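You operate a simulated robot arm through the tools that you are given. There is no shell and no other tool.

You run a simulated robot arm. Do the job below in one go: nothing can be reset, and whatever is moved stays where it is left.

Task
Line up the blue cover's holes with the bar and drop in the red bolt.
Fine: the yellow tool marked BAR fully down hole one first, bolt down hole five, then the tool back in its cell of the rack.

It is judged by the outcome, as a careful person would: the job done as asked, and still so three seconds after it is handed in. It fails if anything else is knocked over, pushed out of place, dropped, spilled or broken. A push-on lid holds only when it is set on centred and level and pressed home; a screw cap is set on level and turned clockwise until tight.

Robot
A 7-joint arm with a two-finger parallel gripper, fixed in place. Base frame: the origin is at the foot of the arm, x ahead of it, y to its left, z up. Units: m, degrees, N and s.
Its first joint turns from -166.0 to 166.0 degrees. Payload 4.4 kg.
The TCP is the grasp point between the finger pads, 0.023 m short of the fingertips. In the tool frame z runs along the fingers and y along their closing line. The gripper opens to 0.094 m. The fingers are 0.038 m wide and 0.01 m thick; the gripper's body (0.054 by 0.096 m) begins 0.039 m behind the TCP.
Orientation is that of the tool frame in the base frame, as a unit quaternion [w, x, y, z]. With the fingers straight down and closing along the base's y, the tool's x points along the base's -x, its y along +y and its z along -z.

Tools
- The arm moves only by the tool nudge_tool. Its argument "motion" is a list of rows, each an object of numbers (a shift or turn left out is 0, a gripper value left out holds the last): "tx", "ty", "tz": the shift along the tool's x, y, z in units of 150 mm (1.0 is 150 mm); "ax", "ay", "az": the turn, a rotation vector about the tool's x, y, z in units of 120 degrees (1.0 is 120 degrees); "claw": the gripper command, from -1 (shut) to 1 (fully open), values between in proportion. In form: [{"tx": .., "ty": .., "tz": .., "ax": .., "ay": .., "az": .., "claw": ..}, ...]. A call has 1 to 20 rows; each row is the pose to reach, as a shift and turn from the pose commanded when the call began, along the tool's axes at that moment. A call with a number of a shift or a turn outside -1 to 1 is refused whole. Rows are played at 5 a second. More than 0.05 m and 8.6 degrees between two rows, or a gripper value outside its range, and nothing of the call is played. A pose out of reach is approached as far as the arm can. The call stops where the force on the tool passes 90 N (or 10 N more than at its start, if that is more) or the arm is blocked; 0.2 s more then pass. The fingers move at their own pace (about 0.072 m/s each) and stop on an object; they squeeze with about 35 N. The grip force told is the motor's: it shows also when the fingers shut on nothing. Time passes only in rows, and 0.2 s behind the last, so rows that repeat a pose let the fingers close. It gives the time, the measured TCP pose, the force on the tool (base axes), the opening and the grip force at its end, in the units of the frame above (readings bear some noise), with the torque about the TCP (base axes, N m) and any sound that the robot's microphone picked up.
- Cameras (640 x 400 px; columns grow to the right, rows downward): "scene" is fixed at [0.2206, 0.6493, 1.513]; the picture's right is [-0.34, -0.94, 0.00], its down [-0.67, 0.24, -0.70] and it looks along [0.66, -0.24, -0.71] (base axes); focal length 280 px, centre (320, 200). "wrist" rides on the gripper at [0.087, 0.016, -0.074] in the tool frame; the picture's right is [-0.18, 0.98, 0.00], its down [-0.58, -0.11, -0.81] and it looks along [-0.79, -0.15, 0.59] (tool axes); focal length 243 px, centre (320, 200).
- get_image(camera): a new picture of that camera. No time passes.
- probe_pixels(camera, pixels): for up to 12 pixels [column, row] of the newest picture of that camera ("zoom" is the newest enlarged one), the place [x, y, z] in the base frame of the surface seen there, good to about 0.002 m. No time passes.
- close_up(camera, box): a new picture of the part [left, top, right, bottom] of that camera's present view, enlarged. No time passes.
- hand_in(): hands the job in; it is judged then, once.

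Leave the gripper open and the arm clear of the work at the hand-in unless told otherwise.

The tools are called after "Call:" by a JSON object that holds its "name" and its "arguments". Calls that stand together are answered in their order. nudge_tool: Moves the arm, as the interface text tells. Its arguments: {"type":"object","properties":{"motion":{"type":"array"}},"required":["motion"]} The other tools are called the same way: get_image (camera) takes a picture; probe_pixels (camera, pixels) gives the place of the surface under pixels of a picture; close_up (camera, box) takes an enlarged picture of a part of a camera's view; hand_in () hands the job in.

At the start:

```text
time: 0.0
tcp_pos: [0.7665, -0.0176, 1.0906]
tcp_rot: [0.0, -0.001, 1.0, 0.001]
force: [0.5, -0.8, 0.4]
wrist_torque: [0.01, 0.02, 0.01]
grip_width: 0.0939
gripper_force: 0.1
```

scene: 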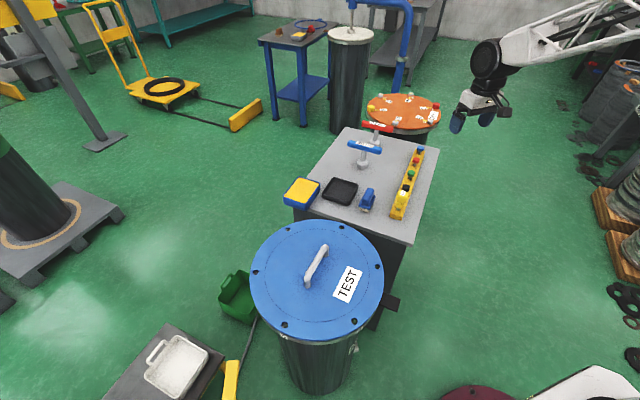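
wrist: 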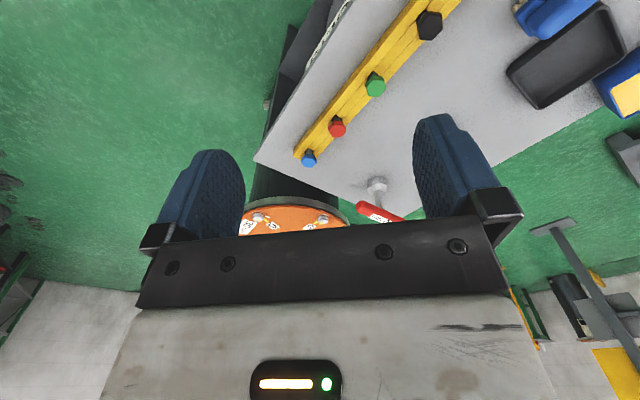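

I see a bench with a yellow rack of coloured bolts (about px 408,180), two T-handled tools (red and blue handles), and a drum with the blue cover at (317,275). I'll take enlarged views before doing anything.

Call:
{"name": "close_up", "arguments": {"camera": "scene", "box": [240, 205, 400, 345]}}

Call:
{"name": "close_up", "arguments": {"camera": "scene", "box": [280, 85, 450, 225]}}

Call:
{"name": "close_up", "arguments": {"camera": "scene", "box": [370, 135, 450, 225]}}

```text
2.86 times, centred on (320, 275) of scene
```

zoom: 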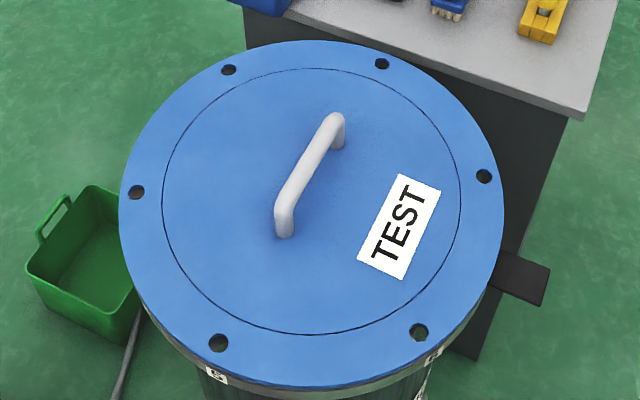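

```text
2.86 times, centred on (365, 155) of scene
```

zoom: 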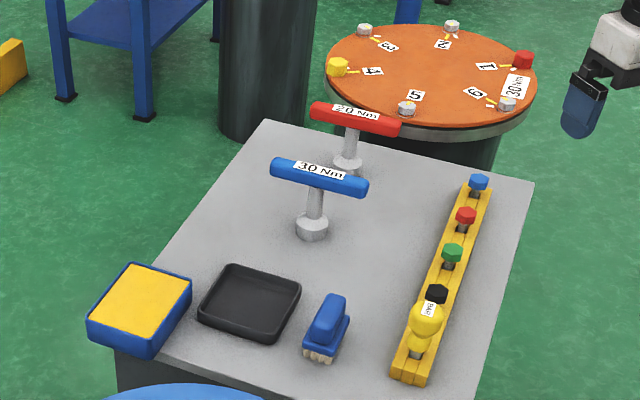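

```text
4.44 times, centred on (410, 180) of scene
```

zoom: 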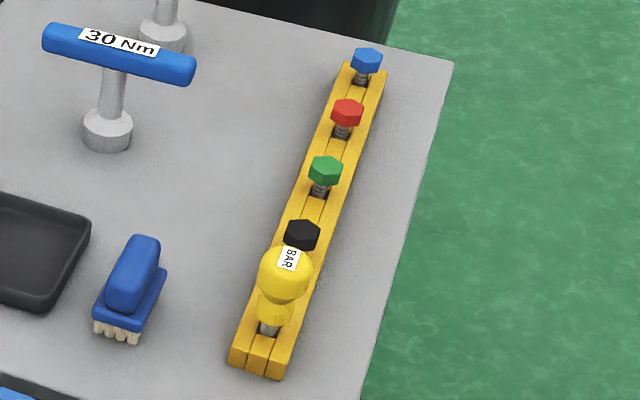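

The labels of the holes appear to be on the drum rim under the cover ("5"/"6" near the bottom). I'll enlarge those and the cover holes.

Call:
{"name": "close_up", "arguments": {"camera": "scene", "box": [280, 305, 380, 370]}}

Call:
{"name": "close_up", "arguments": {"camera": "scene", "box": [245, 215, 345, 280]}}

Call:
{"name": "close_up", "arguments": {"camera": "scene", "box": [330, 205, 410, 257]}}

Call:
{"name": "close_up", "arguments": {"camera": "scene", "box": [360, 85, 450, 140]}}

Call:
{"name": "close_up", "arguments": {"camera": "scene", "box": [240, 205, 400, 345]}}

Call:
{"name": "probe_pixels", "arguments": {"camera": "zoom", "pixels": [[228, 70], [382, 64], [484, 177], [418, 332], [218, 343], [136, 192], [310, 180], [238, 70], [313, 300], [285, 120], [200, 373], [432, 355]]}}

```text
6.15 times, centred on (330, 338) of scene
```

zoom: 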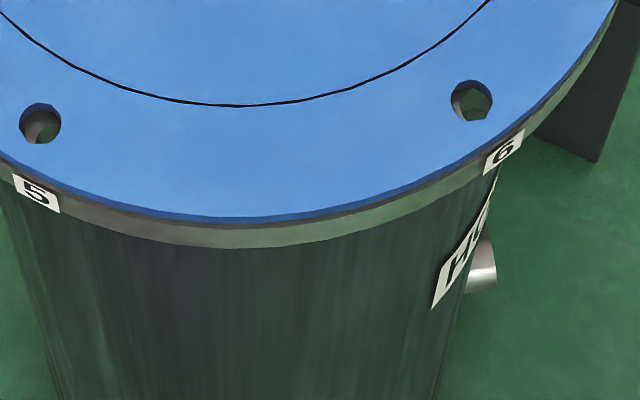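

```text
6.15 times, centred on (295, 248) of scene
```

zoom: 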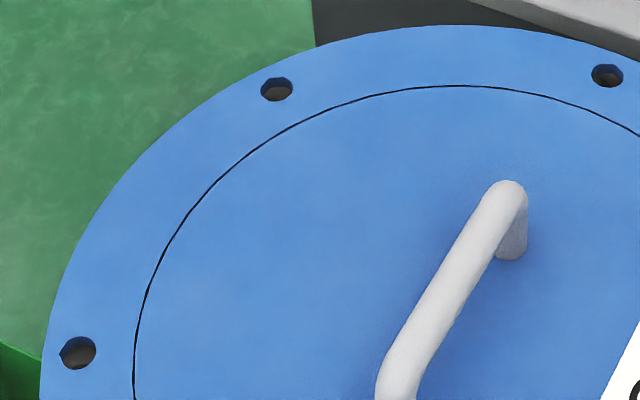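

```text
7.69 times, centred on (370, 231) of scene
```

zoom: 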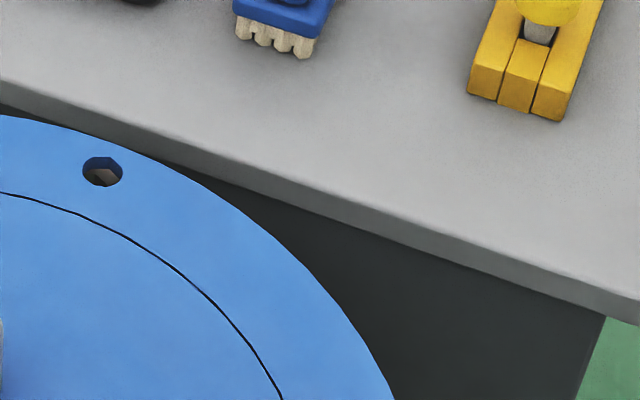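

```text
7.11 times, centred on (405, 112) of scene
```

zoom: 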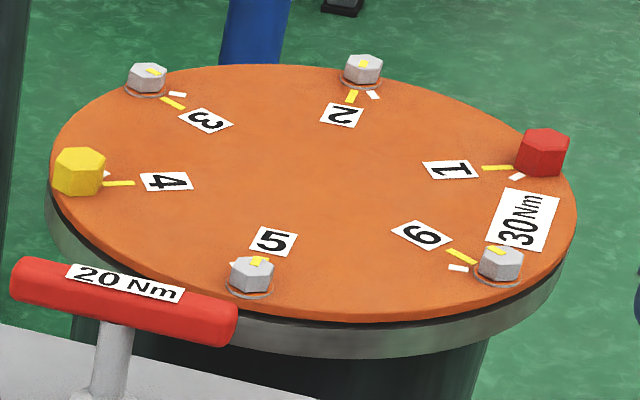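

```text
2.86 times, centred on (320, 275) of scene
```

zoom: 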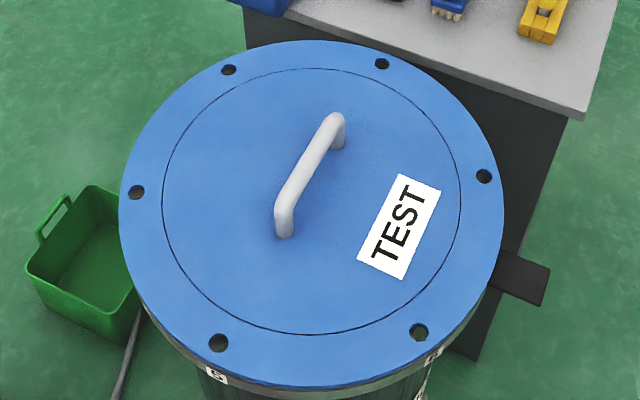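

```text
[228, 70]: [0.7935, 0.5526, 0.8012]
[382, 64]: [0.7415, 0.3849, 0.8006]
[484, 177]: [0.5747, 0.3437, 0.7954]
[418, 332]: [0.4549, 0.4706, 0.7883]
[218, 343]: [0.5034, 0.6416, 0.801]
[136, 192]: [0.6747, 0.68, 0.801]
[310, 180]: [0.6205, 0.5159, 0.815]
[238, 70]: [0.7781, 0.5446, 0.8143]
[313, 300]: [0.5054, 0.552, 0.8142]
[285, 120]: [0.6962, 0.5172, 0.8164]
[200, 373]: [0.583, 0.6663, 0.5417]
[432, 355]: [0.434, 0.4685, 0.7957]
```

Numbers 5 and 6 are visible on the drum rim; the order (matching the orange drum) suggests hole 1 is at the right side of the cover, zoom px (484,177). Now I measure the rack, the BAR tool and the bolts.

Call:
{"name": "close_up", "arguments": {"camera": "scene", "box": [380, 140, 436, 225]}}

Call:
{"name": "close_up", "arguments": {"camera": "scene", "box": [380, 175, 428, 222]}}

```text
4.71 times, centred on (408, 182) of scene
```

zoom: 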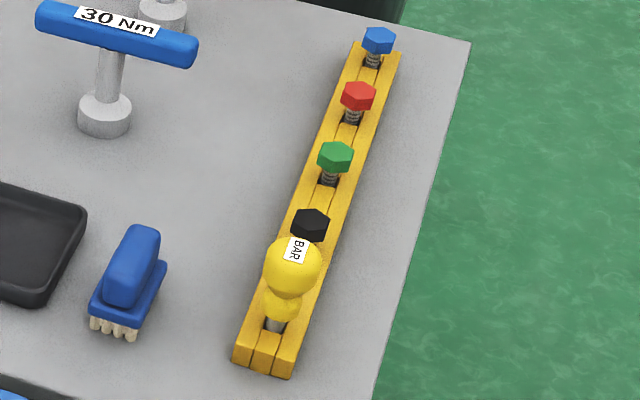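

```text
8.51 times, centred on (404, 198) of scene
```

zoom: 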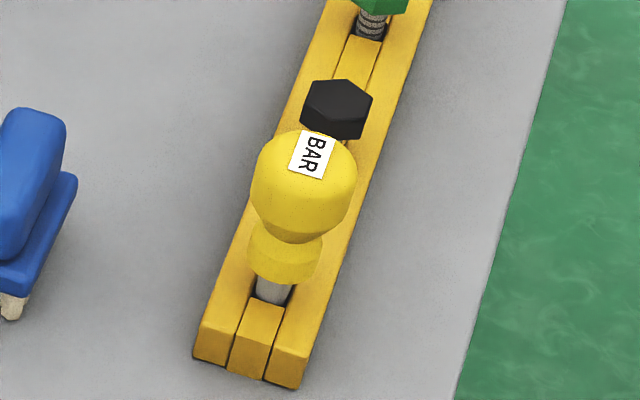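

Call:
{"name": "probe_pixels", "arguments": {"camera": "zoom", "pixels": [[300, 190], [312, 150], [290, 262], [272, 290], [258, 320], [255, 355], [285, 355], [335, 100], [215, 335], [320, 250], [100, 300], [300, 225]]}}

Call:
{"name": "close_up", "arguments": {"camera": "scene", "box": [380, 140, 436, 225]}}

```text
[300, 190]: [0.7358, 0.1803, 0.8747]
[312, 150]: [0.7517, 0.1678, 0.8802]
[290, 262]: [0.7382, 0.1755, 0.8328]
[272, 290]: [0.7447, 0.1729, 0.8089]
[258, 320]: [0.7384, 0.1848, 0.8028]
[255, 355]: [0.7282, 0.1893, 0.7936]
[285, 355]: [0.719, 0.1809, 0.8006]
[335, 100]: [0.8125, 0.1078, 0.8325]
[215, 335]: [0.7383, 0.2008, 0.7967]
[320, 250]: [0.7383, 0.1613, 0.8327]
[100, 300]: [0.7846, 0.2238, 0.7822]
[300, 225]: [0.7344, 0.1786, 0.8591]
```

```text
4.71 times, centred on (408, 182) of scene
```

zoom: 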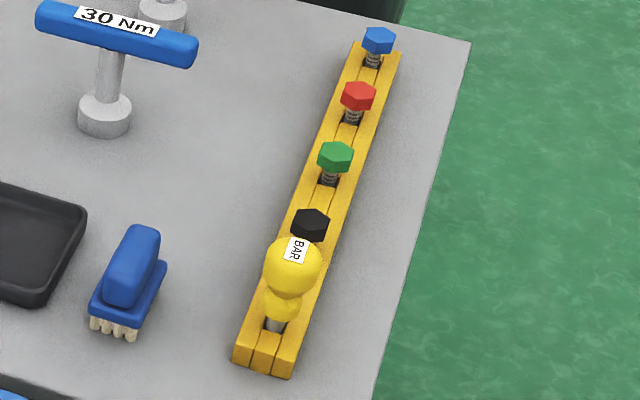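

Call:
{"name": "probe_pixels", "arguments": {"camera": "zoom", "pixels": [[378, 38], [358, 94], [336, 154], [310, 222], [358, 108], [352, 118], [374, 62], [390, 55], [362, 48], [336, 115], [370, 115], [262, 362]]}}

Call:
{"name": "close_up", "arguments": {"camera": "scene", "box": [400, 140, 432, 175]}}

```text
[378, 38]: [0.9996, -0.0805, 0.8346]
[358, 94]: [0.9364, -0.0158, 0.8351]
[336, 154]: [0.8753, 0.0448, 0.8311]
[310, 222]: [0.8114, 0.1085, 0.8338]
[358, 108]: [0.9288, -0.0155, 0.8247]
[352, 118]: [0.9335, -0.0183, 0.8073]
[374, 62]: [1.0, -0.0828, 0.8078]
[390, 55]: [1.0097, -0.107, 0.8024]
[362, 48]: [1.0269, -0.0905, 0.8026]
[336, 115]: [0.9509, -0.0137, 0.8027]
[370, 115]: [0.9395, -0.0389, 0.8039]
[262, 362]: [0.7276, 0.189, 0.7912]
```

```text
11.43 times, centred on (416, 158) of scene
```

zoom: 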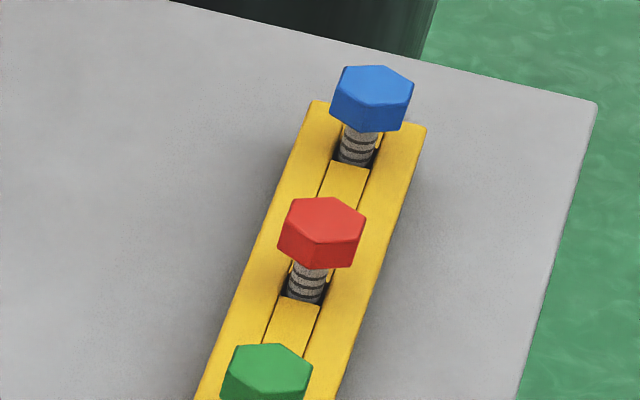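

Bolts stand at about 89 mm spacing along a 45° rack: red at (0.936,-0.016), BAR near (0.748,0.172). I'll back the arm up high to get a wrist-camera view of the BAR tool, moving in steps of under 50 mm.

Call:
{"name": "nudge_tool", "arguments": {"motion": [{"tx": 0.22, "ty": 0.22}, {"tx": 0.44, "ty": 0.44}, {"tx": 0.66, "ty": 0.66}, {"tx": 0.88, "ty": 0.88}, {"tx": 1.0, "ty": 1.0}]}}

Call:
{"name": "get_image", "arguments": {"camera": "wrist"}}

```text
time: 1.2
tcp_pos: [0.6158, 0.1324, 1.0906]
tcp_rot: [0.0, 0.001, 1.0, 0.001]
force: [0.5, 0.2, 0.9]
wrist_torque: [0.02, 0.02, 0.0]
grip_width: 0.0938
gripper_force: 0.1
```

```text
taken
```

wrist: 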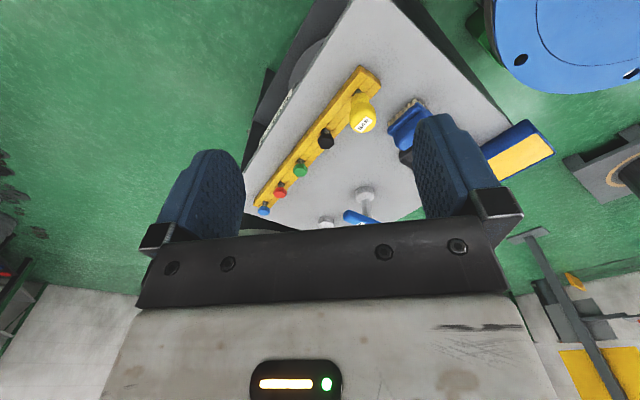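

The BAR tool is at wrist px (363,120). I'll turn 45° so that the fingers close across the rack and the camera looks along it, and move over the BAR at z≈1.0.

Call:
{"name": "nudge_tool", "arguments": {"motion": [{"tx": -0.126, "ty": 0.038, "tz": 0.086, "az": 0.0536}, {"tx": -0.252, "ty": 0.076, "tz": 0.171, "az": 0.107}, {"tx": -0.378, "ty": 0.114, "tz": 0.257, "az": 0.161}, {"tx": -0.504, "ty": 0.152, "tz": 0.343, "az": 0.214}, {"tx": -0.63, "ty": 0.19, "tz": 0.43, "az": 0.268}, {"tx": -0.756, "ty": 0.228, "tz": 0.515, "az": 0.3215}, {"tx": -0.882, "ty": 0.264, "tz": 0.6, "az": 0.375}, {"tx": -0.882, "ty": 0.264, "tz": 0.6, "az": 0.375}]}}

Call:
{"name": "get_image", "arguments": {"camera": "wrist"}}

Call:
{"name": "close_up", "arguments": {"camera": "wrist", "box": [240, 0, 400, 180]}}

```text
time: 3.0
tcp_pos: [0.7507, 0.1727, 0.9986]
tcp_rot: [0.001, 0.384, 0.923, -0.001]
force: [-0.4, -0.5, 0.6]
wrist_torque: [0.02, 0.01, -0.01]
grip_width: 0.094
gripper_force: 0.1
```

```text
taken
```

wrist: 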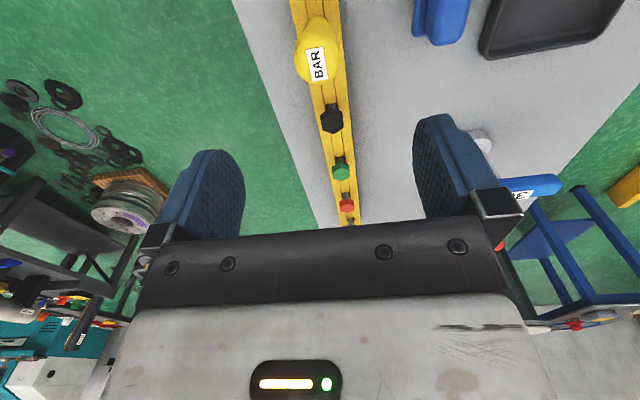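

```text
2.22 times, centred on (320, 90) of wrist
```

zoom: 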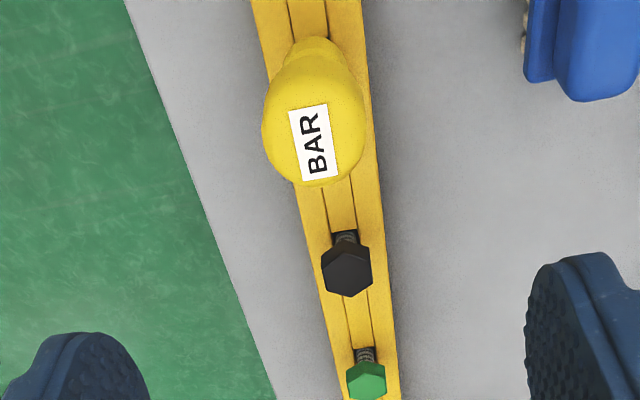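

I now look along the rack; the BAR knob is at px (316,55). I'll measure knob and shaft points here.

Call:
{"name": "probe_pixels", "arguments": {"camera": "zoom", "pixels": [[313, 140], [266, 130], [362, 130], [313, 185], [315, 70], [318, 45], [313, 100], [345, 270], [330, 280], [350, 225], [300, 20], [280, 20]]}}

```text
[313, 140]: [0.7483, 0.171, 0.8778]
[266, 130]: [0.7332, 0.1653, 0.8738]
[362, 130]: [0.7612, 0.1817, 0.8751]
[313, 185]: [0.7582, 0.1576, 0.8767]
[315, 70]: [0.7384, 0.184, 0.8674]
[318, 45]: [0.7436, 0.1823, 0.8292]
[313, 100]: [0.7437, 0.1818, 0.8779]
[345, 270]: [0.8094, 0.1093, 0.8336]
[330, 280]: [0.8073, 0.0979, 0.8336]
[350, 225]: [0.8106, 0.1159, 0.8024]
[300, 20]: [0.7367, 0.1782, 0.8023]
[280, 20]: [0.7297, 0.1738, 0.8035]
```

Knob centre is about (0.7475,0.172), 33–36 mm across, top at z 0.879. I'll back off along the rack and go a little lower for a side view of its neck and shaft.

Call:
{"name": "nudge_tool", "arguments": {"motion": [{"tx": 0.25, "tz": 0.1}, {"tx": 0.5, "tz": 0.25}, {"tx": 0.7, "tz": 0.45}, {"tx": 0.8, "tz": 0.6}, {"tx": 0.8, "tz": 0.6}]}}

Call:
{"name": "get_image", "arguments": {"camera": "wrist"}}

Call:
{"name": "close_up", "arguments": {"camera": "wrist", "box": [250, 40, 410, 220]}}

```text
time: 4.2
tcp_pos: [0.6634, 0.2592, 0.9109]
tcp_rot: [0.001, 0.382, 0.924, -0.001]
force: [0.5, 0.4, -0.6]
wrist_torque: [0.01, 0.0, 0.02]
grip_width: 0.094
gripper_force: 0.0
```

```text
taken
```

wrist: 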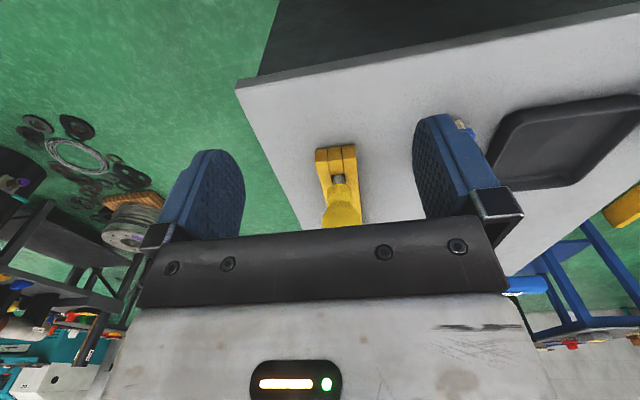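

```text
2.22 times, centred on (330, 130) of wrist
```

zoom: 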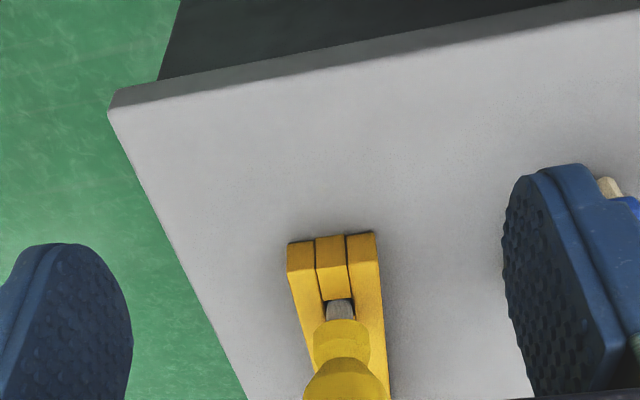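

The gripper hides the knob; I'll rise about 45 mm for a better view.

Call:
{"name": "nudge_tool", "arguments": {"motion": [{"tx": -0.05, "tz": -0.15}, {"tx": -0.1, "tz": -0.3}, {"tx": -0.1, "tz": -0.3}]}}

Call:
{"name": "close_up", "arguments": {"camera": "wrist", "box": [250, 60, 410, 220]}}

```text
time: 5.0
tcp_pos: [0.6748, 0.2479, 0.9571]
tcp_rot: [0.001, 0.383, 0.924, 0.0]
force: [-0.6, 0.1, 0.4]
wrist_torque: [0.01, -0.02, -0.01]
grip_width: 0.0939
gripper_force: 0.3
```

```text
2.50 times, centred on (330, 140) of wrist
```

zoom: 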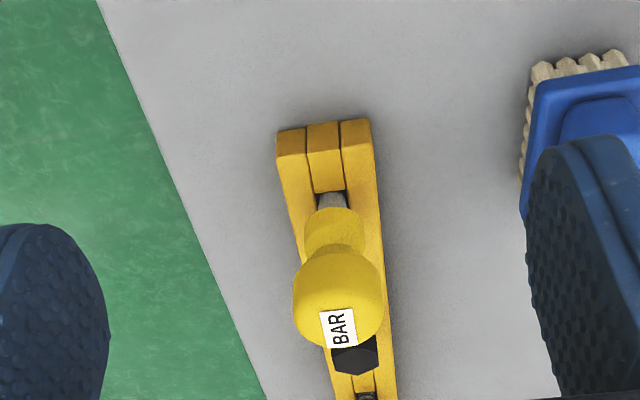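

Call:
{"name": "probe_pixels", "arguments": {"camera": "zoom", "pixels": [[335, 270], [335, 255], [335, 246], [335, 235], [335, 220], [335, 211], [332, 203], [332, 195], [300, 295], [375, 290], [308, 240], [362, 232]]}}

```text
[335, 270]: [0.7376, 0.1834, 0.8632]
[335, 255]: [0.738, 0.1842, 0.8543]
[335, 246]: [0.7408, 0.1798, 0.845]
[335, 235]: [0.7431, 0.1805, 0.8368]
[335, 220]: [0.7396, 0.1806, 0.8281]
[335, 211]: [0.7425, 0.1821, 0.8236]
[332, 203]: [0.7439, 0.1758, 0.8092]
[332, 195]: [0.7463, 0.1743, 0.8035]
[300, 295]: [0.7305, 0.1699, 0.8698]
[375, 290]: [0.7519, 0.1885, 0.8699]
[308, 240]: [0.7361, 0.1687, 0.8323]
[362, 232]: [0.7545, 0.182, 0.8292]
```

The BAR has a 34 mm knob from z 0.852 to 0.878, a collar (27 mm) at 0.823–0.836 and a ~13 mm shaft. Before gripping I want to confirm which hole is "1" by looking at the drum rim labels: turn the camera to look at the near right side of the cover.

Call:
{"name": "nudge_tool", "arguments": {"motion": [{"tx": 0.08, "ty": -0.09, "tz": -0.05, "az": -0.068}, {"tx": 0.16, "ty": -0.18, "tz": -0.1, "az": -0.136}, {"tx": 0.24, "ty": -0.27, "tz": -0.1, "az": -0.204}, {"tx": 0.32, "ty": -0.36, "tz": -0.1, "az": -0.272}, {"tx": 0.4, "ty": -0.45, "tz": -0.1, "az": -0.34}, {"tx": 0.48, "ty": -0.54, "tz": -0.1, "az": -0.408}, {"tx": 0.56, "ty": -0.63, "tz": -0.1, "az": -0.476}, {"tx": 0.64, "ty": -0.72, "tz": -0.1, "az": -0.544}, {"tx": 0.72, "ty": -0.81, "tz": -0.1, "az": -0.612}, {"tx": 0.8, "ty": -0.9, "tz": -0.1, "az": -0.68}, {"tx": 0.88, "ty": -1.0, "tz": -0.1, "az": -0.75}, {"tx": 0.88, "ty": -1.0, "tz": -0.1, "az": -0.75}]}}

Call:
{"name": "get_image", "arguments": {"camera": "wrist"}}

```text
time: 7.6
tcp_pos: [0.4751, 0.2332, 0.9683]
tcp_rot: [0.001, -0.383, 0.924, -0.001]
force: [-0.8, -1.0, 0.5]
wrist_torque: [0.01, -0.02, 0.0]
grip_width: 0.0939
gripper_force: 0.1
```

```text
taken
```

wrist: 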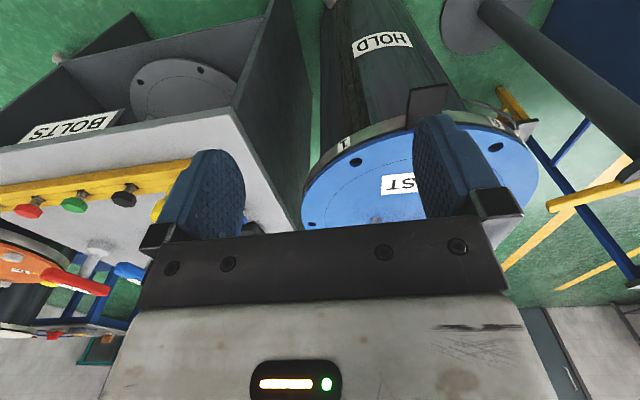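

I see rim label "1" near px (343,143), a "HOLD" plate on the drum, and a dark tab. Enlarging.

Call:
{"name": "close_up", "arguments": {"camera": "wrist", "box": [300, 80, 540, 230]}}

Call:
{"name": "close_up", "arguments": {"camera": "wrist", "box": [310, 125, 400, 190]}}

Call:
{"name": "close_up", "arguments": {"camera": "wrist", "box": [340, 0, 500, 130]}}

```text
2.67 times, centred on (420, 155) of wrist
```

zoom: 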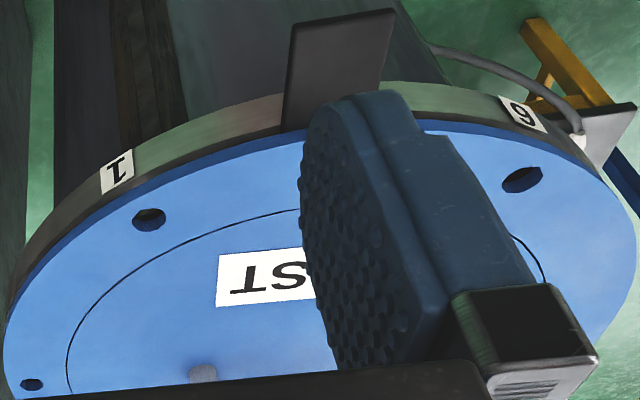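

```text
6.15 times, centred on (355, 158) of wrist
```

zoom: 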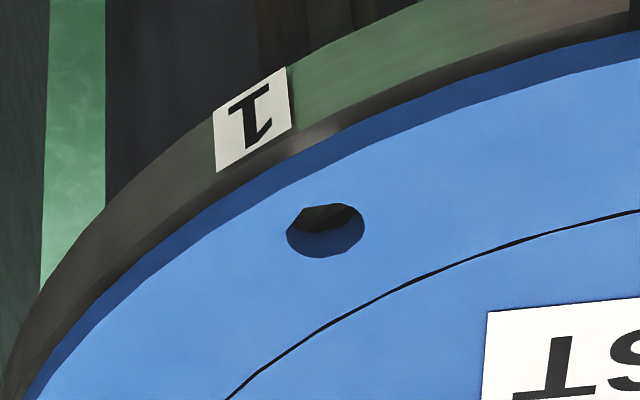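

```text
3.08 times, centred on (420, 65) of wrist
```

zoom: 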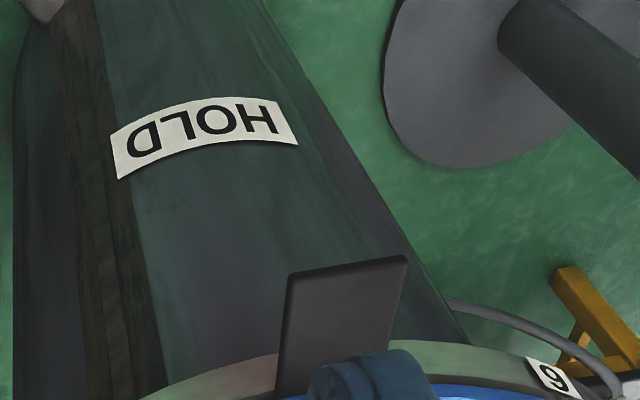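

Hole 1 is confirmed: next to rim label "1" at (0.575,0.344). Next I tilt the tool 53° over hole 1 so the wrist camera looks straight down into it to see the misalignment.

Call:
{"name": "nudge_tool", "arguments": {"motion": [{"tx": -0.14, "ty": 0.01, "tz": 0.0, "ay": 0.063}, {"tx": -0.28, "ty": 0.02, "tz": 0.0, "ay": 0.126}, {"tx": -0.42, "ty": 0.03, "tz": 0.0, "ay": 0.189}, {"tx": -0.56, "ty": 0.04, "tz": 0.0, "ay": 0.252}, {"tx": -0.7, "ty": 0.05, "tz": 0.0, "ay": 0.315}, {"tx": -0.84, "ty": 0.05, "tz": 0.03, "ay": 0.378}, {"tx": -0.99, "ty": 0.05, "tz": 0.06, "ay": 0.442}, {"tx": -0.99, "ty": 0.05, "tz": 0.06, "ay": 0.442}]}}

Call:
{"name": "get_image", "arguments": {"camera": "wrist"}}

Call:
{"name": "close_up", "arguments": {"camera": "wrist", "box": [280, 150, 360, 200]}}

```text
time: 9.4
tcp_pos: [0.576, 0.3449, 0.9623]
tcp_rot: [-0.413, -0.341, 0.827, -0.17]
force: [0.0, 0.2, -0.3]
wrist_torque: [0.0, 0.02, -0.02]
grip_width: 0.0939
gripper_force: 0.1
```

```text
taken
```

wrist: 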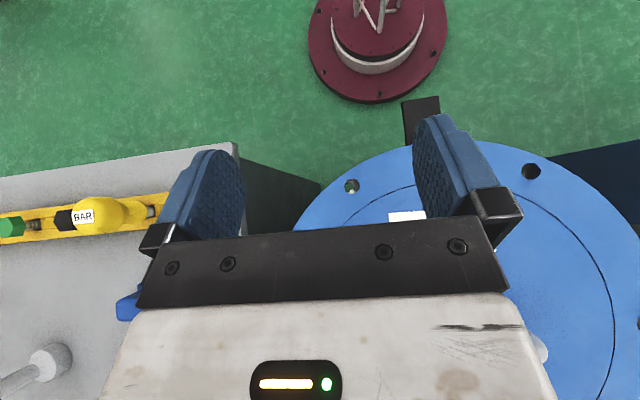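

```text
8.00 times, centred on (320, 175) of wrist
```

zoom: 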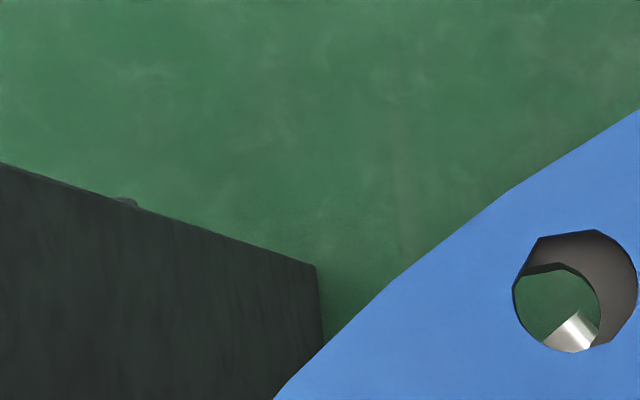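

Hole 1 is at wrist px (352,187). I'll enlarge right on it and probe the cover-hole edge and the flange hole beneath.

Call:
{"name": "close_up", "arguments": {"camera": "wrist", "box": [332, 174, 372, 199]}}

```text
16.00 times, centred on (352, 186) of wrist
```

zoom: 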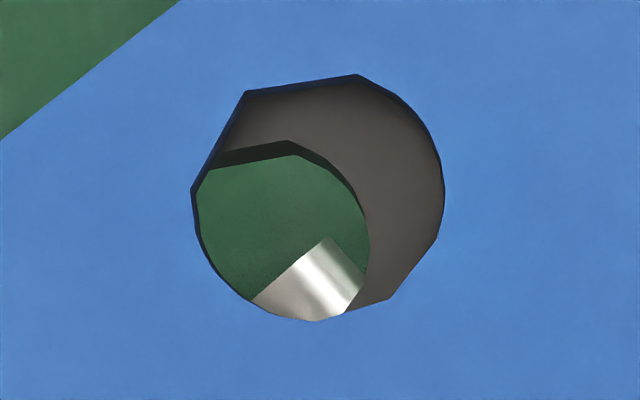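

Call:
{"name": "probe_pixels", "arguments": {"camera": "zoom", "pixels": [[185, 190], [450, 195], [318, 68], [318, 328], [300, 120], [400, 200], [390, 270], [230, 130], [340, 150], [310, 300], [378, 230], [150, 60]]}}

```text
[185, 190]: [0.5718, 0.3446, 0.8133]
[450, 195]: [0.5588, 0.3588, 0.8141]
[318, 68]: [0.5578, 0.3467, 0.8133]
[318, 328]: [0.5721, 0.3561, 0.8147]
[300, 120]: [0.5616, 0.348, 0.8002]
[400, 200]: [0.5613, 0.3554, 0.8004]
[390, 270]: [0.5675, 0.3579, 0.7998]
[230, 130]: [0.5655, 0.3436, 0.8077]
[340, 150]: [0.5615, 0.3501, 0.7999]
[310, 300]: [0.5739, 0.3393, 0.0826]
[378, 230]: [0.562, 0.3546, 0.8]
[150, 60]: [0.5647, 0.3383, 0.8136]
```

Seen from above: the cover hole 1 (≈17 mm) is centred at about (0.565,0.351), while the flange hole (≈15 mm, top z 0.800) is at about (0.570,0.349) – the cover must be drawn about 5 mm counter-clockwise. The overlap is ~11 mm, enough for the bar's tip. Now I level the tool again.

Call:
{"name": "nudge_tool", "arguments": {"motion": [{"ay": -0.063}, {"ay": -0.126}, {"ay": -0.189}, {"ay": -0.252}, {"ay": -0.315}, {"ay": -0.378}, {"ay": -0.442}, {"ay": -0.442}]}}

```text
time: 11.2
tcp_pos: [0.5755, 0.3431, 0.9614]
tcp_rot: [0.002, -0.383, 0.924, -0.001]
force: [-0.3, 0.1, -0.9]
wrist_torque: [0.0, 0.0, 0.0]
grip_width: 0.094
gripper_force: 0.2
```

Level again. Turning 90° back to the across-rack grasp orientation while moving toward the rack.

Call:
{"name": "nudge_tool", "arguments": {"motion": [{"ty": -0.08, "az": 0.068}, {"ty": -0.16, "az": 0.136}, {"ty": -0.24, "az": 0.204}, {"ty": -0.32, "az": 0.272}, {"ty": -0.4, "az": 0.34}, {"ty": -0.48, "az": 0.408}, {"ty": -0.56, "az": 0.476}, {"ty": -0.64, "az": 0.544}, {"ty": -0.72, "az": 0.612}, {"ty": -0.8, "az": 0.68}, {"ty": -0.85, "az": 0.75}, {"ty": -0.85, "az": 0.75}]}}

```text
time: 13.8
tcp_pos: [0.6663, 0.2527, 0.9619]
tcp_rot: [0.002, 0.384, 0.923, 0.0]
force: [-0.3, 0.1, 0.5]
wrist_torque: [0.02, 0.05, 0.0]
grip_width: 0.0942
gripper_force: 0.1
```

Now over the BAR at z 0.96 with open fingers, then down to 0.915 to check centring.

Call:
{"name": "nudge_tool", "arguments": {"motion": [{"tx": -0.26}, {"tx": -0.52}, {"tx": -0.768}, {"tx": -0.768, "tz": 0.15}, {"tx": -0.768, "tz": 0.3}, {"tx": -0.768, "tz": 0.3}]}}

Call:
{"name": "get_image", "arguments": {"camera": "wrist"}}

```text
time: 15.2
tcp_pos: [0.7463, 0.1721, 0.9164]
tcp_rot: [0.001, 0.383, 0.924, 0.0]
force: [0.0, -0.1, -0.2]
wrist_torque: [0.04, 0.03, 0.0]
grip_width: 0.0941
gripper_force: 0.1
```

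```text
taken
```

wrist: 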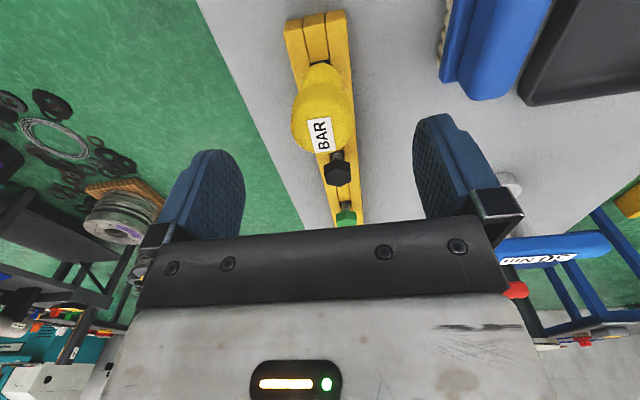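

The knob (cols 291–355) is centred between the fingers. Descending to z≈0.863 and closing.

Call:
{"name": "nudge_tool", "arguments": {"motion": [{"tx": -0.011, "tz": 0.1, "claw": 1}, {"tx": -0.011, "tz": 0.2, "claw": 1}, {"tx": -0.011, "tz": 0.3, "claw": 1}, {"tx": -0.011, "tz": 0.355, "claw": 1}, {"tx": -0.011, "tz": 0.355, "claw": 1}]}}

Call:
{"name": "get_image", "arguments": {"camera": "wrist"}}

```text
time: 16.4
tcp_pos: [0.748, 0.1698, 0.8637]
tcp_rot: [0.001, 0.383, 0.924, -0.001]
force: [-0.5, 0.3, -0.3]
wrist_torque: [0.0, 0.01, 0.02]
grip_width: 0.0939
gripper_force: 0.0
```

```text
taken
```

wrist: 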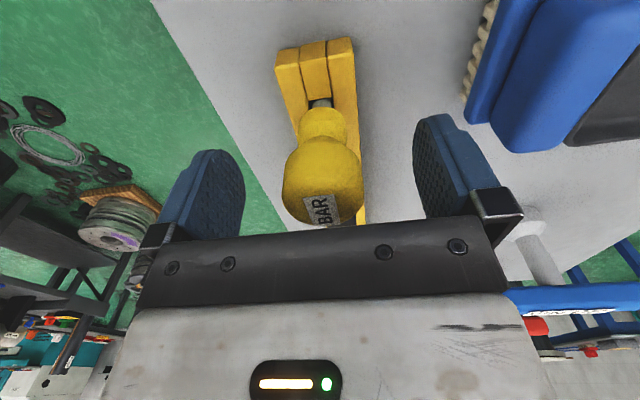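

Knob at px (322,180) sits right at the grasp point. Closing the fingers.

Call:
{"name": "nudge_tool", "arguments": {"motion": [{"claw": 0}, {"claw": -0.3}, {"claw": -1}, {"claw": -1}, {"claw": -1}, {"claw": -1}]}}

Call:
{"name": "get_image", "arguments": {"camera": "wrist"}}

```text
time: 17.8
tcp_pos: [0.7479, 0.1704, 0.8621]
tcp_rot: [0.001, 0.382, 0.924, 0.0]
force: [3.0, 1.6, -0.1]
wrist_torque: [0.13, -0.13, 0.04]
grip_width: 0.0356
gripper_force: 35.0
```

```text
taken
```

wrist: 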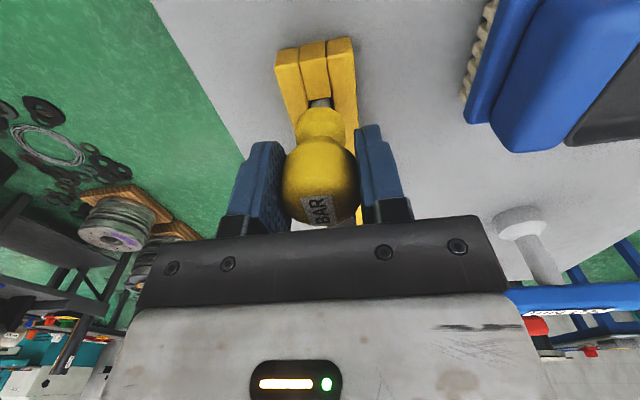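

Gripped at 35.6 mm opening, 35 N. Lifting straight up slowly.

Call:
{"name": "nudge_tool", "arguments": {"motion": [{"tz": -0.08, "claw": -1}, {"tz": -0.16, "claw": -1}, {"tz": -0.28, "claw": -1}, {"tz": -0.4, "claw": -1}, {"tz": -0.55, "claw": -1}, {"tz": -0.7, "claw": -1}, {"tz": -0.7, "claw": -1}]}}

Call:
{"name": "get_image", "arguments": {"camera": "wrist"}}

Call:
{"name": "close_up", "arguments": {"camera": "scene", "box": [360, 140, 440, 225]}}

```text
time: 19.4
tcp_pos: [0.7484, 0.169, 0.9678]
tcp_rot: [0.001, 0.383, 0.924, -0.001]
force: [-0.6, -0.1, -1.7]
wrist_torque: [0.03, 0.01, 0.0]
grip_width: 0.0359
gripper_force: 34.8
```

```text
taken
```

wrist: 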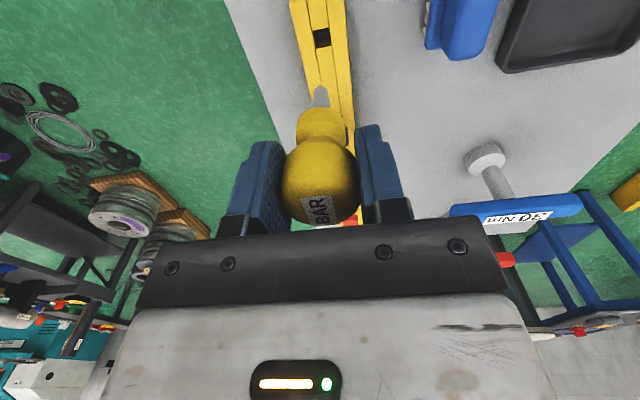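

```text
4.71 times, centred on (400, 182) of scene
```

zoom: 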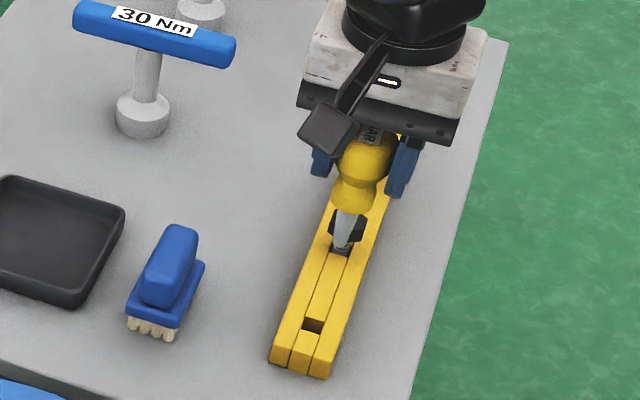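

Lifted clear; the empty cell is visible. I'll look closely at the bar's tip for its length and taper.

Call:
{"name": "close_up", "arguments": {"camera": "wrist", "box": [270, 0, 370, 160]}}

Call:
{"name": "probe_pixels", "arguments": {"camera": "wrist", "pixels": [[321, 92], [320, 88], [320, 98], [320, 104], [320, 112], [322, 38], [322, 46]]}}

Call:
{"name": "close_up", "arguments": {"camera": "scene", "box": [390, 165, 415, 200]}}

```text
2.50 times, centred on (320, 80) of wrist
```

zoom: 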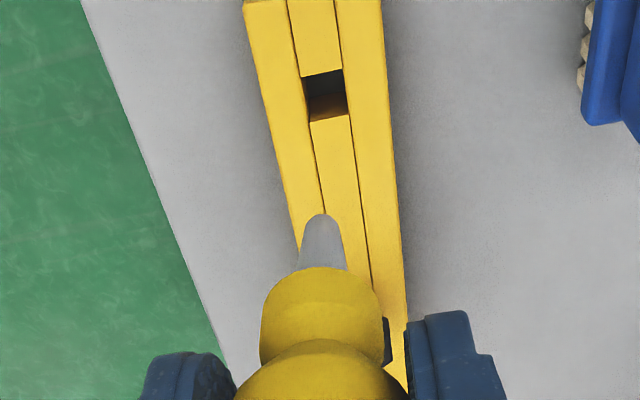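

```text
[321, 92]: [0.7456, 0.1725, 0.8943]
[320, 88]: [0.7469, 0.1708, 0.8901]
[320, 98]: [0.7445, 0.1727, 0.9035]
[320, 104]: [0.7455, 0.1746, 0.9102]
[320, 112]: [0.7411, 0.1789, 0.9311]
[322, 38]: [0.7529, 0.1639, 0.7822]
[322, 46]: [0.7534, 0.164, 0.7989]
```

```text
11.43 times, centred on (402, 182) of scene
```

zoom: 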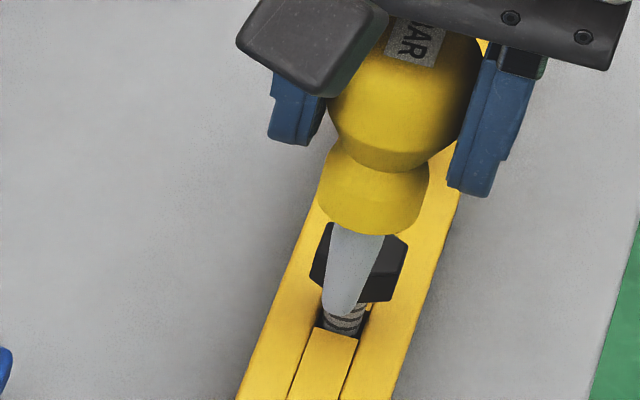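

The tip is 79 mm below the TCP, tapered (≈7 mm tip to ≈13 mm), collar bottom ≈40 mm below the TCP. Fully down should put the TCP at z ≈0.853. Carrying it toward hole 1.

Call:
{"name": "nudge_tool", "arguments": {"motion": [{"tx": 0.2, "claw": -1}, {"tx": 0.4, "claw": -1}, {"tx": 0.6, "claw": -1}, {"tx": 0.8, "claw": -1}, {"tx": 1.0, "claw": -1}, {"tx": 1.0, "claw": -1}]}}

Call:
{"name": "nudge_tool", "arguments": {"motion": [{"tx": 0.2, "claw": -1}, {"tx": 0.4, "claw": -1}, {"tx": 0.6, "claw": -1}, {"tx": 0.705, "claw": -1}, {"tx": 0.705, "tz": 0.15, "claw": -1}, {"tx": 0.705, "tz": 0.3, "claw": -1}, {"tx": 0.705, "tz": 0.3, "claw": -1}]}}

Call:
{"name": "get_image", "arguments": {"camera": "wrist"}}

Call:
{"name": "close_up", "arguments": {"camera": "wrist", "box": [270, 20, 370, 120]}}

```text
time: 20.8
tcp_pos: [0.6411, 0.2757, 0.9676]
tcp_rot: [0.001, 0.384, 0.924, 0.0]
force: [-0.8, -0.6, -1.8]
wrist_torque: [-0.03, 0.01, -0.02]
grip_width: 0.0356
gripper_force: 35.4
```

```text
time: 22.4
tcp_pos: [0.5663, 0.3515, 0.9221]
tcp_rot: [0.002, 0.382, 0.924, 0.0]
force: [0.7, -0.2, -0.8]
wrist_torque: [-0.04, 0.0, -0.02]
grip_width: 0.0357
gripper_force: 35.3
```

```text
taken
```

wrist: 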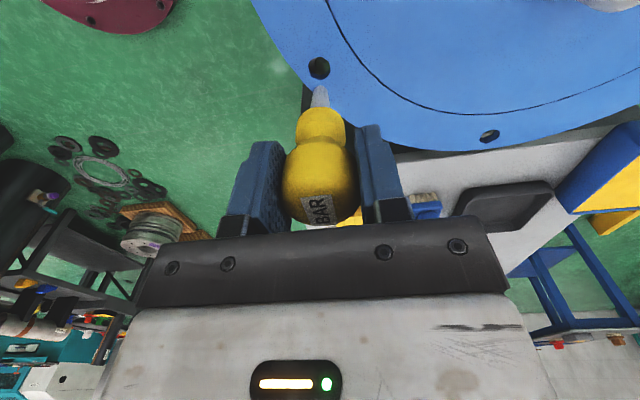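

```text
4.00 times, centred on (320, 70) of wrist
```

zoom: 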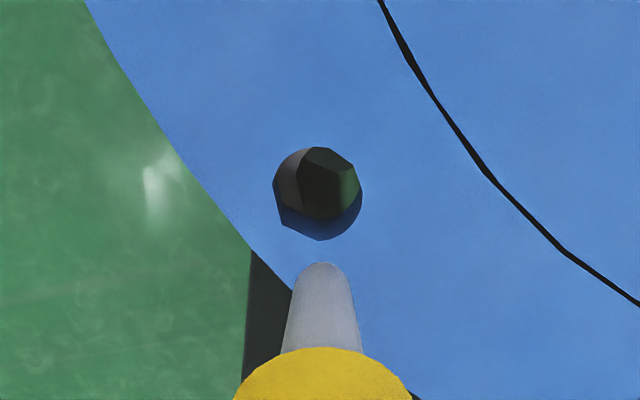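

The bar's axis projects to about px (320,70) – nearly on hole 1 (px 319.5,68.5). I'll probe the rim to refine the offset.

Call:
{"name": "probe_pixels", "arguments": {"camera": "zoom", "pixels": [[266, 190], [368, 190], [316, 141], [320, 246], [280, 150], [362, 240], [290, 185], [318, 165], [320, 268], [320, 300], [320, 330]]}}

Call:
{"name": "close_up", "arguments": {"camera": "wrist", "box": [300, 50, 340, 90]}}

```text
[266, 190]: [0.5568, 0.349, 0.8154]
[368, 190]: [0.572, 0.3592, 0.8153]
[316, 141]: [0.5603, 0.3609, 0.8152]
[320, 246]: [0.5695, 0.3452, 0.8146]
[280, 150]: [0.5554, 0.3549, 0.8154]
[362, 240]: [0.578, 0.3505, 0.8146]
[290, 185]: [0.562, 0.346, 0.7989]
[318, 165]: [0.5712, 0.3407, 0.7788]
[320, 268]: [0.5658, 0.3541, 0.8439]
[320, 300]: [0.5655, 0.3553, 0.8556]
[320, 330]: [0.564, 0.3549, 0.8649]
```

```text
10.00 times, centred on (320, 70) of wrist
```

zoom: 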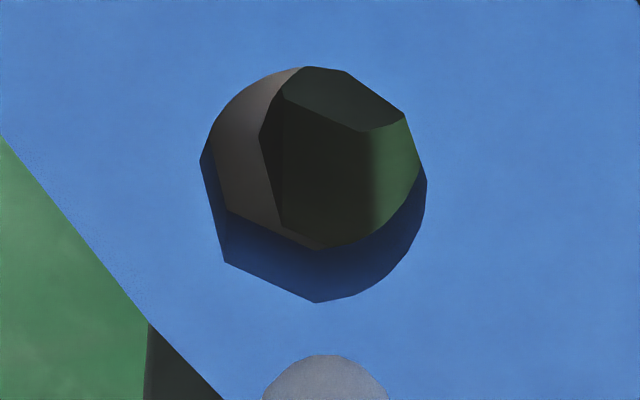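

Cover hole, flange hole and bar agree within ~1–2 mm. Descending until the tip is just inside the cover hole (TCP ≈0.886), checking force.

Call:
{"name": "nudge_tool", "arguments": {"motion": [{"tz": 0.08, "claw": -1}, {"tz": 0.16, "claw": -1}, {"tz": 0.24, "claw": -1}, {"tz": 0.24, "claw": -1}]}}

Call:
{"name": "close_up", "arguments": {"camera": "wrist", "box": [290, 60, 350, 110]}}

```text
time: 23.4
tcp_pos: [0.5672, 0.3522, 0.8857]
tcp_rot: [0.001, 0.383, 0.924, 0.0]
force: [0.0, -0.2, -1.9]
wrist_torque: [0.0, 0.01, 0.02]
grip_width: 0.0359
gripper_force: 34.8
```

```text
8.00 times, centred on (320, 85) of wrist
```

zoom: 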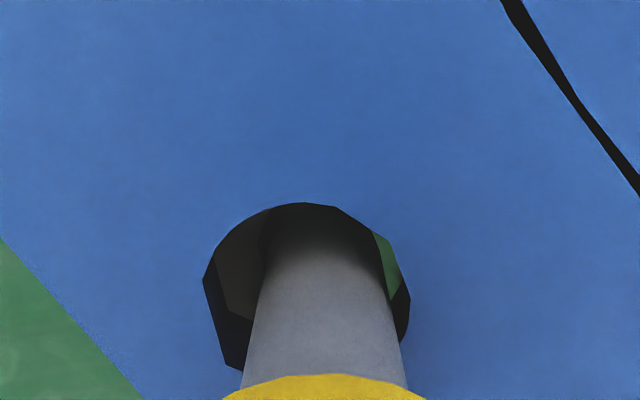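

Tip is inside the cover hole with no contact force, biased to the flange-hole side as wanted. Going a further 12 mm down.

Call:
{"name": "nudge_tool", "arguments": {"motion": [{"tz": 0.03, "claw": -1}, {"tz": 0.06, "claw": -1}, {"tz": 0.08, "claw": -1}, {"tz": 0.08, "claw": -1}]}}

```text
time: 24.4
tcp_pos: [0.5663, 0.351, 0.8746]
tcp_rot: [0.001, 0.383, 0.924, 0.0]
force: [-8.1, 1.5, 1.6]
wrist_torque: [0.09, 0.44, -0.01]
grip_width: 0.0358
gripper_force: 34.8
```

There is an 8 N side force on the bar opposite to the direction the cover must turn, so the bar is already drawing the cover round. I'll continue down in small steps while easing ~2.5 mm toward the flange-hole centre.

Call:
{"name": "nudge_tool", "arguments": {"motion": [{"tz": 0.015, "tx": -0.005, "ty": 0.0025, "claw": -1}, {"tz": 0.03, "tx": -0.01, "ty": 0.005, "claw": -1}, {"tz": 0.045, "tx": -0.015, "ty": 0.0075, "claw": -1}, {"tz": 0.06, "tx": -0.015, "ty": 0.0075, "claw": -1}, {"tz": 0.075, "tx": -0.015, "ty": 0.0075, "claw": -1}, {"tz": 0.075, "tx": -0.015, "ty": 0.0075, "claw": -1}]}}

Call:
{"name": "close_up", "arguments": {"camera": "wrist", "box": [280, 60, 360, 150]}}

```text
time: 25.8
tcp_pos: [0.5702, 0.3502, 0.8629]
tcp_rot: [0.001, 0.383, 0.924, -0.001]
force: [-6.5, 2.1, -0.1]
wrist_torque: [0.16, 0.29, 0.06]
grip_width: 0.036
gripper_force: 34.6
```

```text
4.44 times, centred on (320, 105) of wrist
```

zoom: 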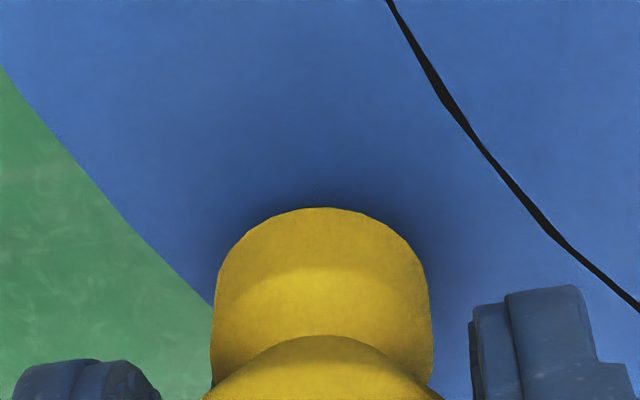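

The cover slides with a steady ~7 N drag. Pressing on down the last ~10 mm until the collar seats.

Call:
{"name": "nudge_tool", "arguments": {"motion": [{"tz": 0.015, "tx": -0.002, "ty": 0.001, "claw": -1}, {"tz": 0.03, "tx": -0.004, "ty": 0.002, "claw": -1}, {"tz": 0.045, "tx": -0.004, "ty": 0.002, "claw": -1}, {"tz": 0.06, "tx": -0.004, "ty": 0.002, "claw": -1}, {"tz": 0.06, "tx": -0.004, "ty": 0.002, "claw": -1}]}}

```text
time: 27.0
tcp_pos: [0.5708, 0.3494, 0.8573]
tcp_rot: [0.001, 0.382, 0.924, 0.001]
force: [-11.2, -8.6, 31.4]
wrist_torque: [-0.46, 0.37, -0.09]
grip_width: 0.0359
gripper_force: 34.9
```

31 N upward at TCP z 0.857 – either seated or catching. Looking closely.

Call:
{"name": "get_image", "arguments": {"camera": "wrist"}}

Call:
{"name": "close_up", "arguments": {"camera": "wrist", "box": [280, 70, 360, 150]}}

Call:
{"name": "close_up", "arguments": {"camera": "scene", "box": [330, 210, 410, 270]}}

```text
taken
```

wrist: 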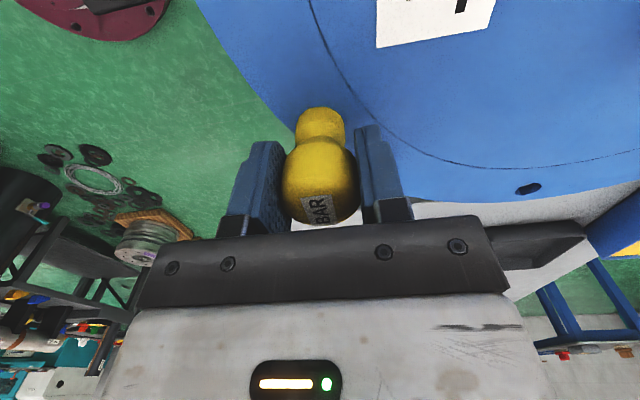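

```text
5.00 times, centred on (320, 110) of wrist
```

zoom: 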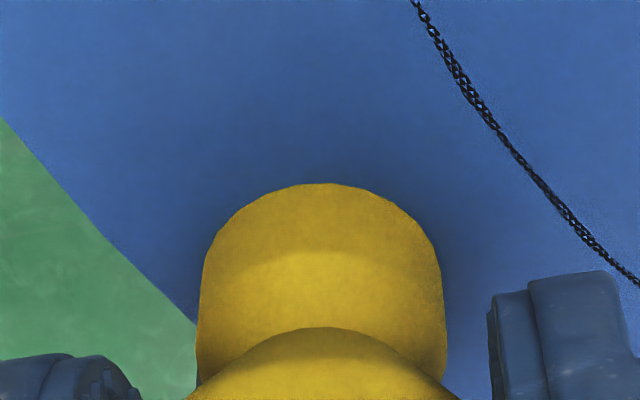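

```text
6.67 times, centred on (370, 240) of scene
```

zoom: 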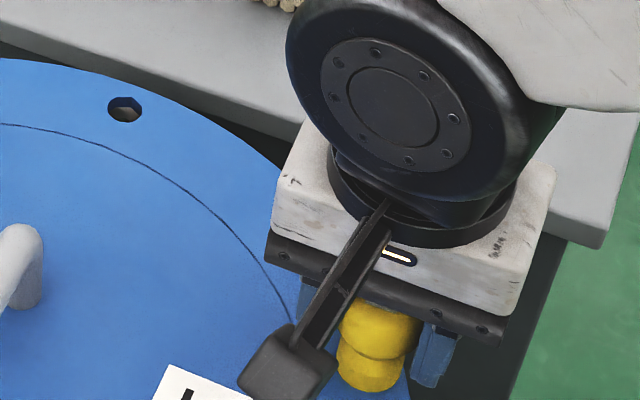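

Call:
{"name": "probe_pixels", "arguments": {"camera": "wrist", "pixels": [[320, 104], [320, 100], [320, 108], [320, 111], [320, 116], [320, 122], [320, 128], [300, 115], [340, 115]]}}

```text
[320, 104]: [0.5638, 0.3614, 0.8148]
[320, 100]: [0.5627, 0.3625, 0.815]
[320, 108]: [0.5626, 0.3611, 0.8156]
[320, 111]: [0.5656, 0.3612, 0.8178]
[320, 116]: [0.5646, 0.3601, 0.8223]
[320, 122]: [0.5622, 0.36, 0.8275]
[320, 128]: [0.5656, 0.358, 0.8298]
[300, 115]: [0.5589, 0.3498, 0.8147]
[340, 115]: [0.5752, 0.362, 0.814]
```

The collar's lower edge reads z 0.8156 against the cover's 0.8148 – it looks seated. A gentle 2 mm more press command to be sure.

Call:
{"name": "nudge_tool", "arguments": {"motion": [{"tz": 0.007, "claw": -1}, {"tz": 0.013, "claw": -1}, {"tz": 0.013, "claw": -1}]}}

Call:
{"name": "close_up", "arguments": {"camera": "wrist", "box": [280, 70, 360, 150]}}

Call:
{"name": "probe_pixels", "arguments": {"camera": "zoom", "pixels": [[320, 178], [320, 188], [320, 195], [320, 205], [230, 230], [420, 225], [210, 250], [435, 245]]}}

```text
time: 27.8
tcp_pos: [0.5712, 0.3503, 0.8537]
tcp_rot: [0.001, 0.383, 0.924, 0.001]
force: [-9.5, -16.0, 49.8]
wrist_torque: [-0.48, 0.18, -0.02]
grip_width: 0.0361
gripper_force: 35.1
```

```text
5.00 times, centred on (320, 110) of wrist
```

zoom: 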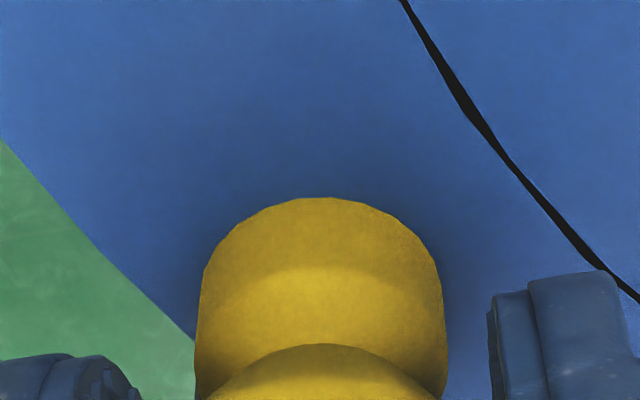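

```text
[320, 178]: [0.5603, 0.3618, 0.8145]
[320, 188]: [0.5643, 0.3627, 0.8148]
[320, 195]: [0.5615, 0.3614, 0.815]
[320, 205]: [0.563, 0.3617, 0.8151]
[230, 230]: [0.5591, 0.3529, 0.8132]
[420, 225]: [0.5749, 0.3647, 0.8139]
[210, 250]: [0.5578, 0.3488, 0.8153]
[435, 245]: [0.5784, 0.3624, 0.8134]
```

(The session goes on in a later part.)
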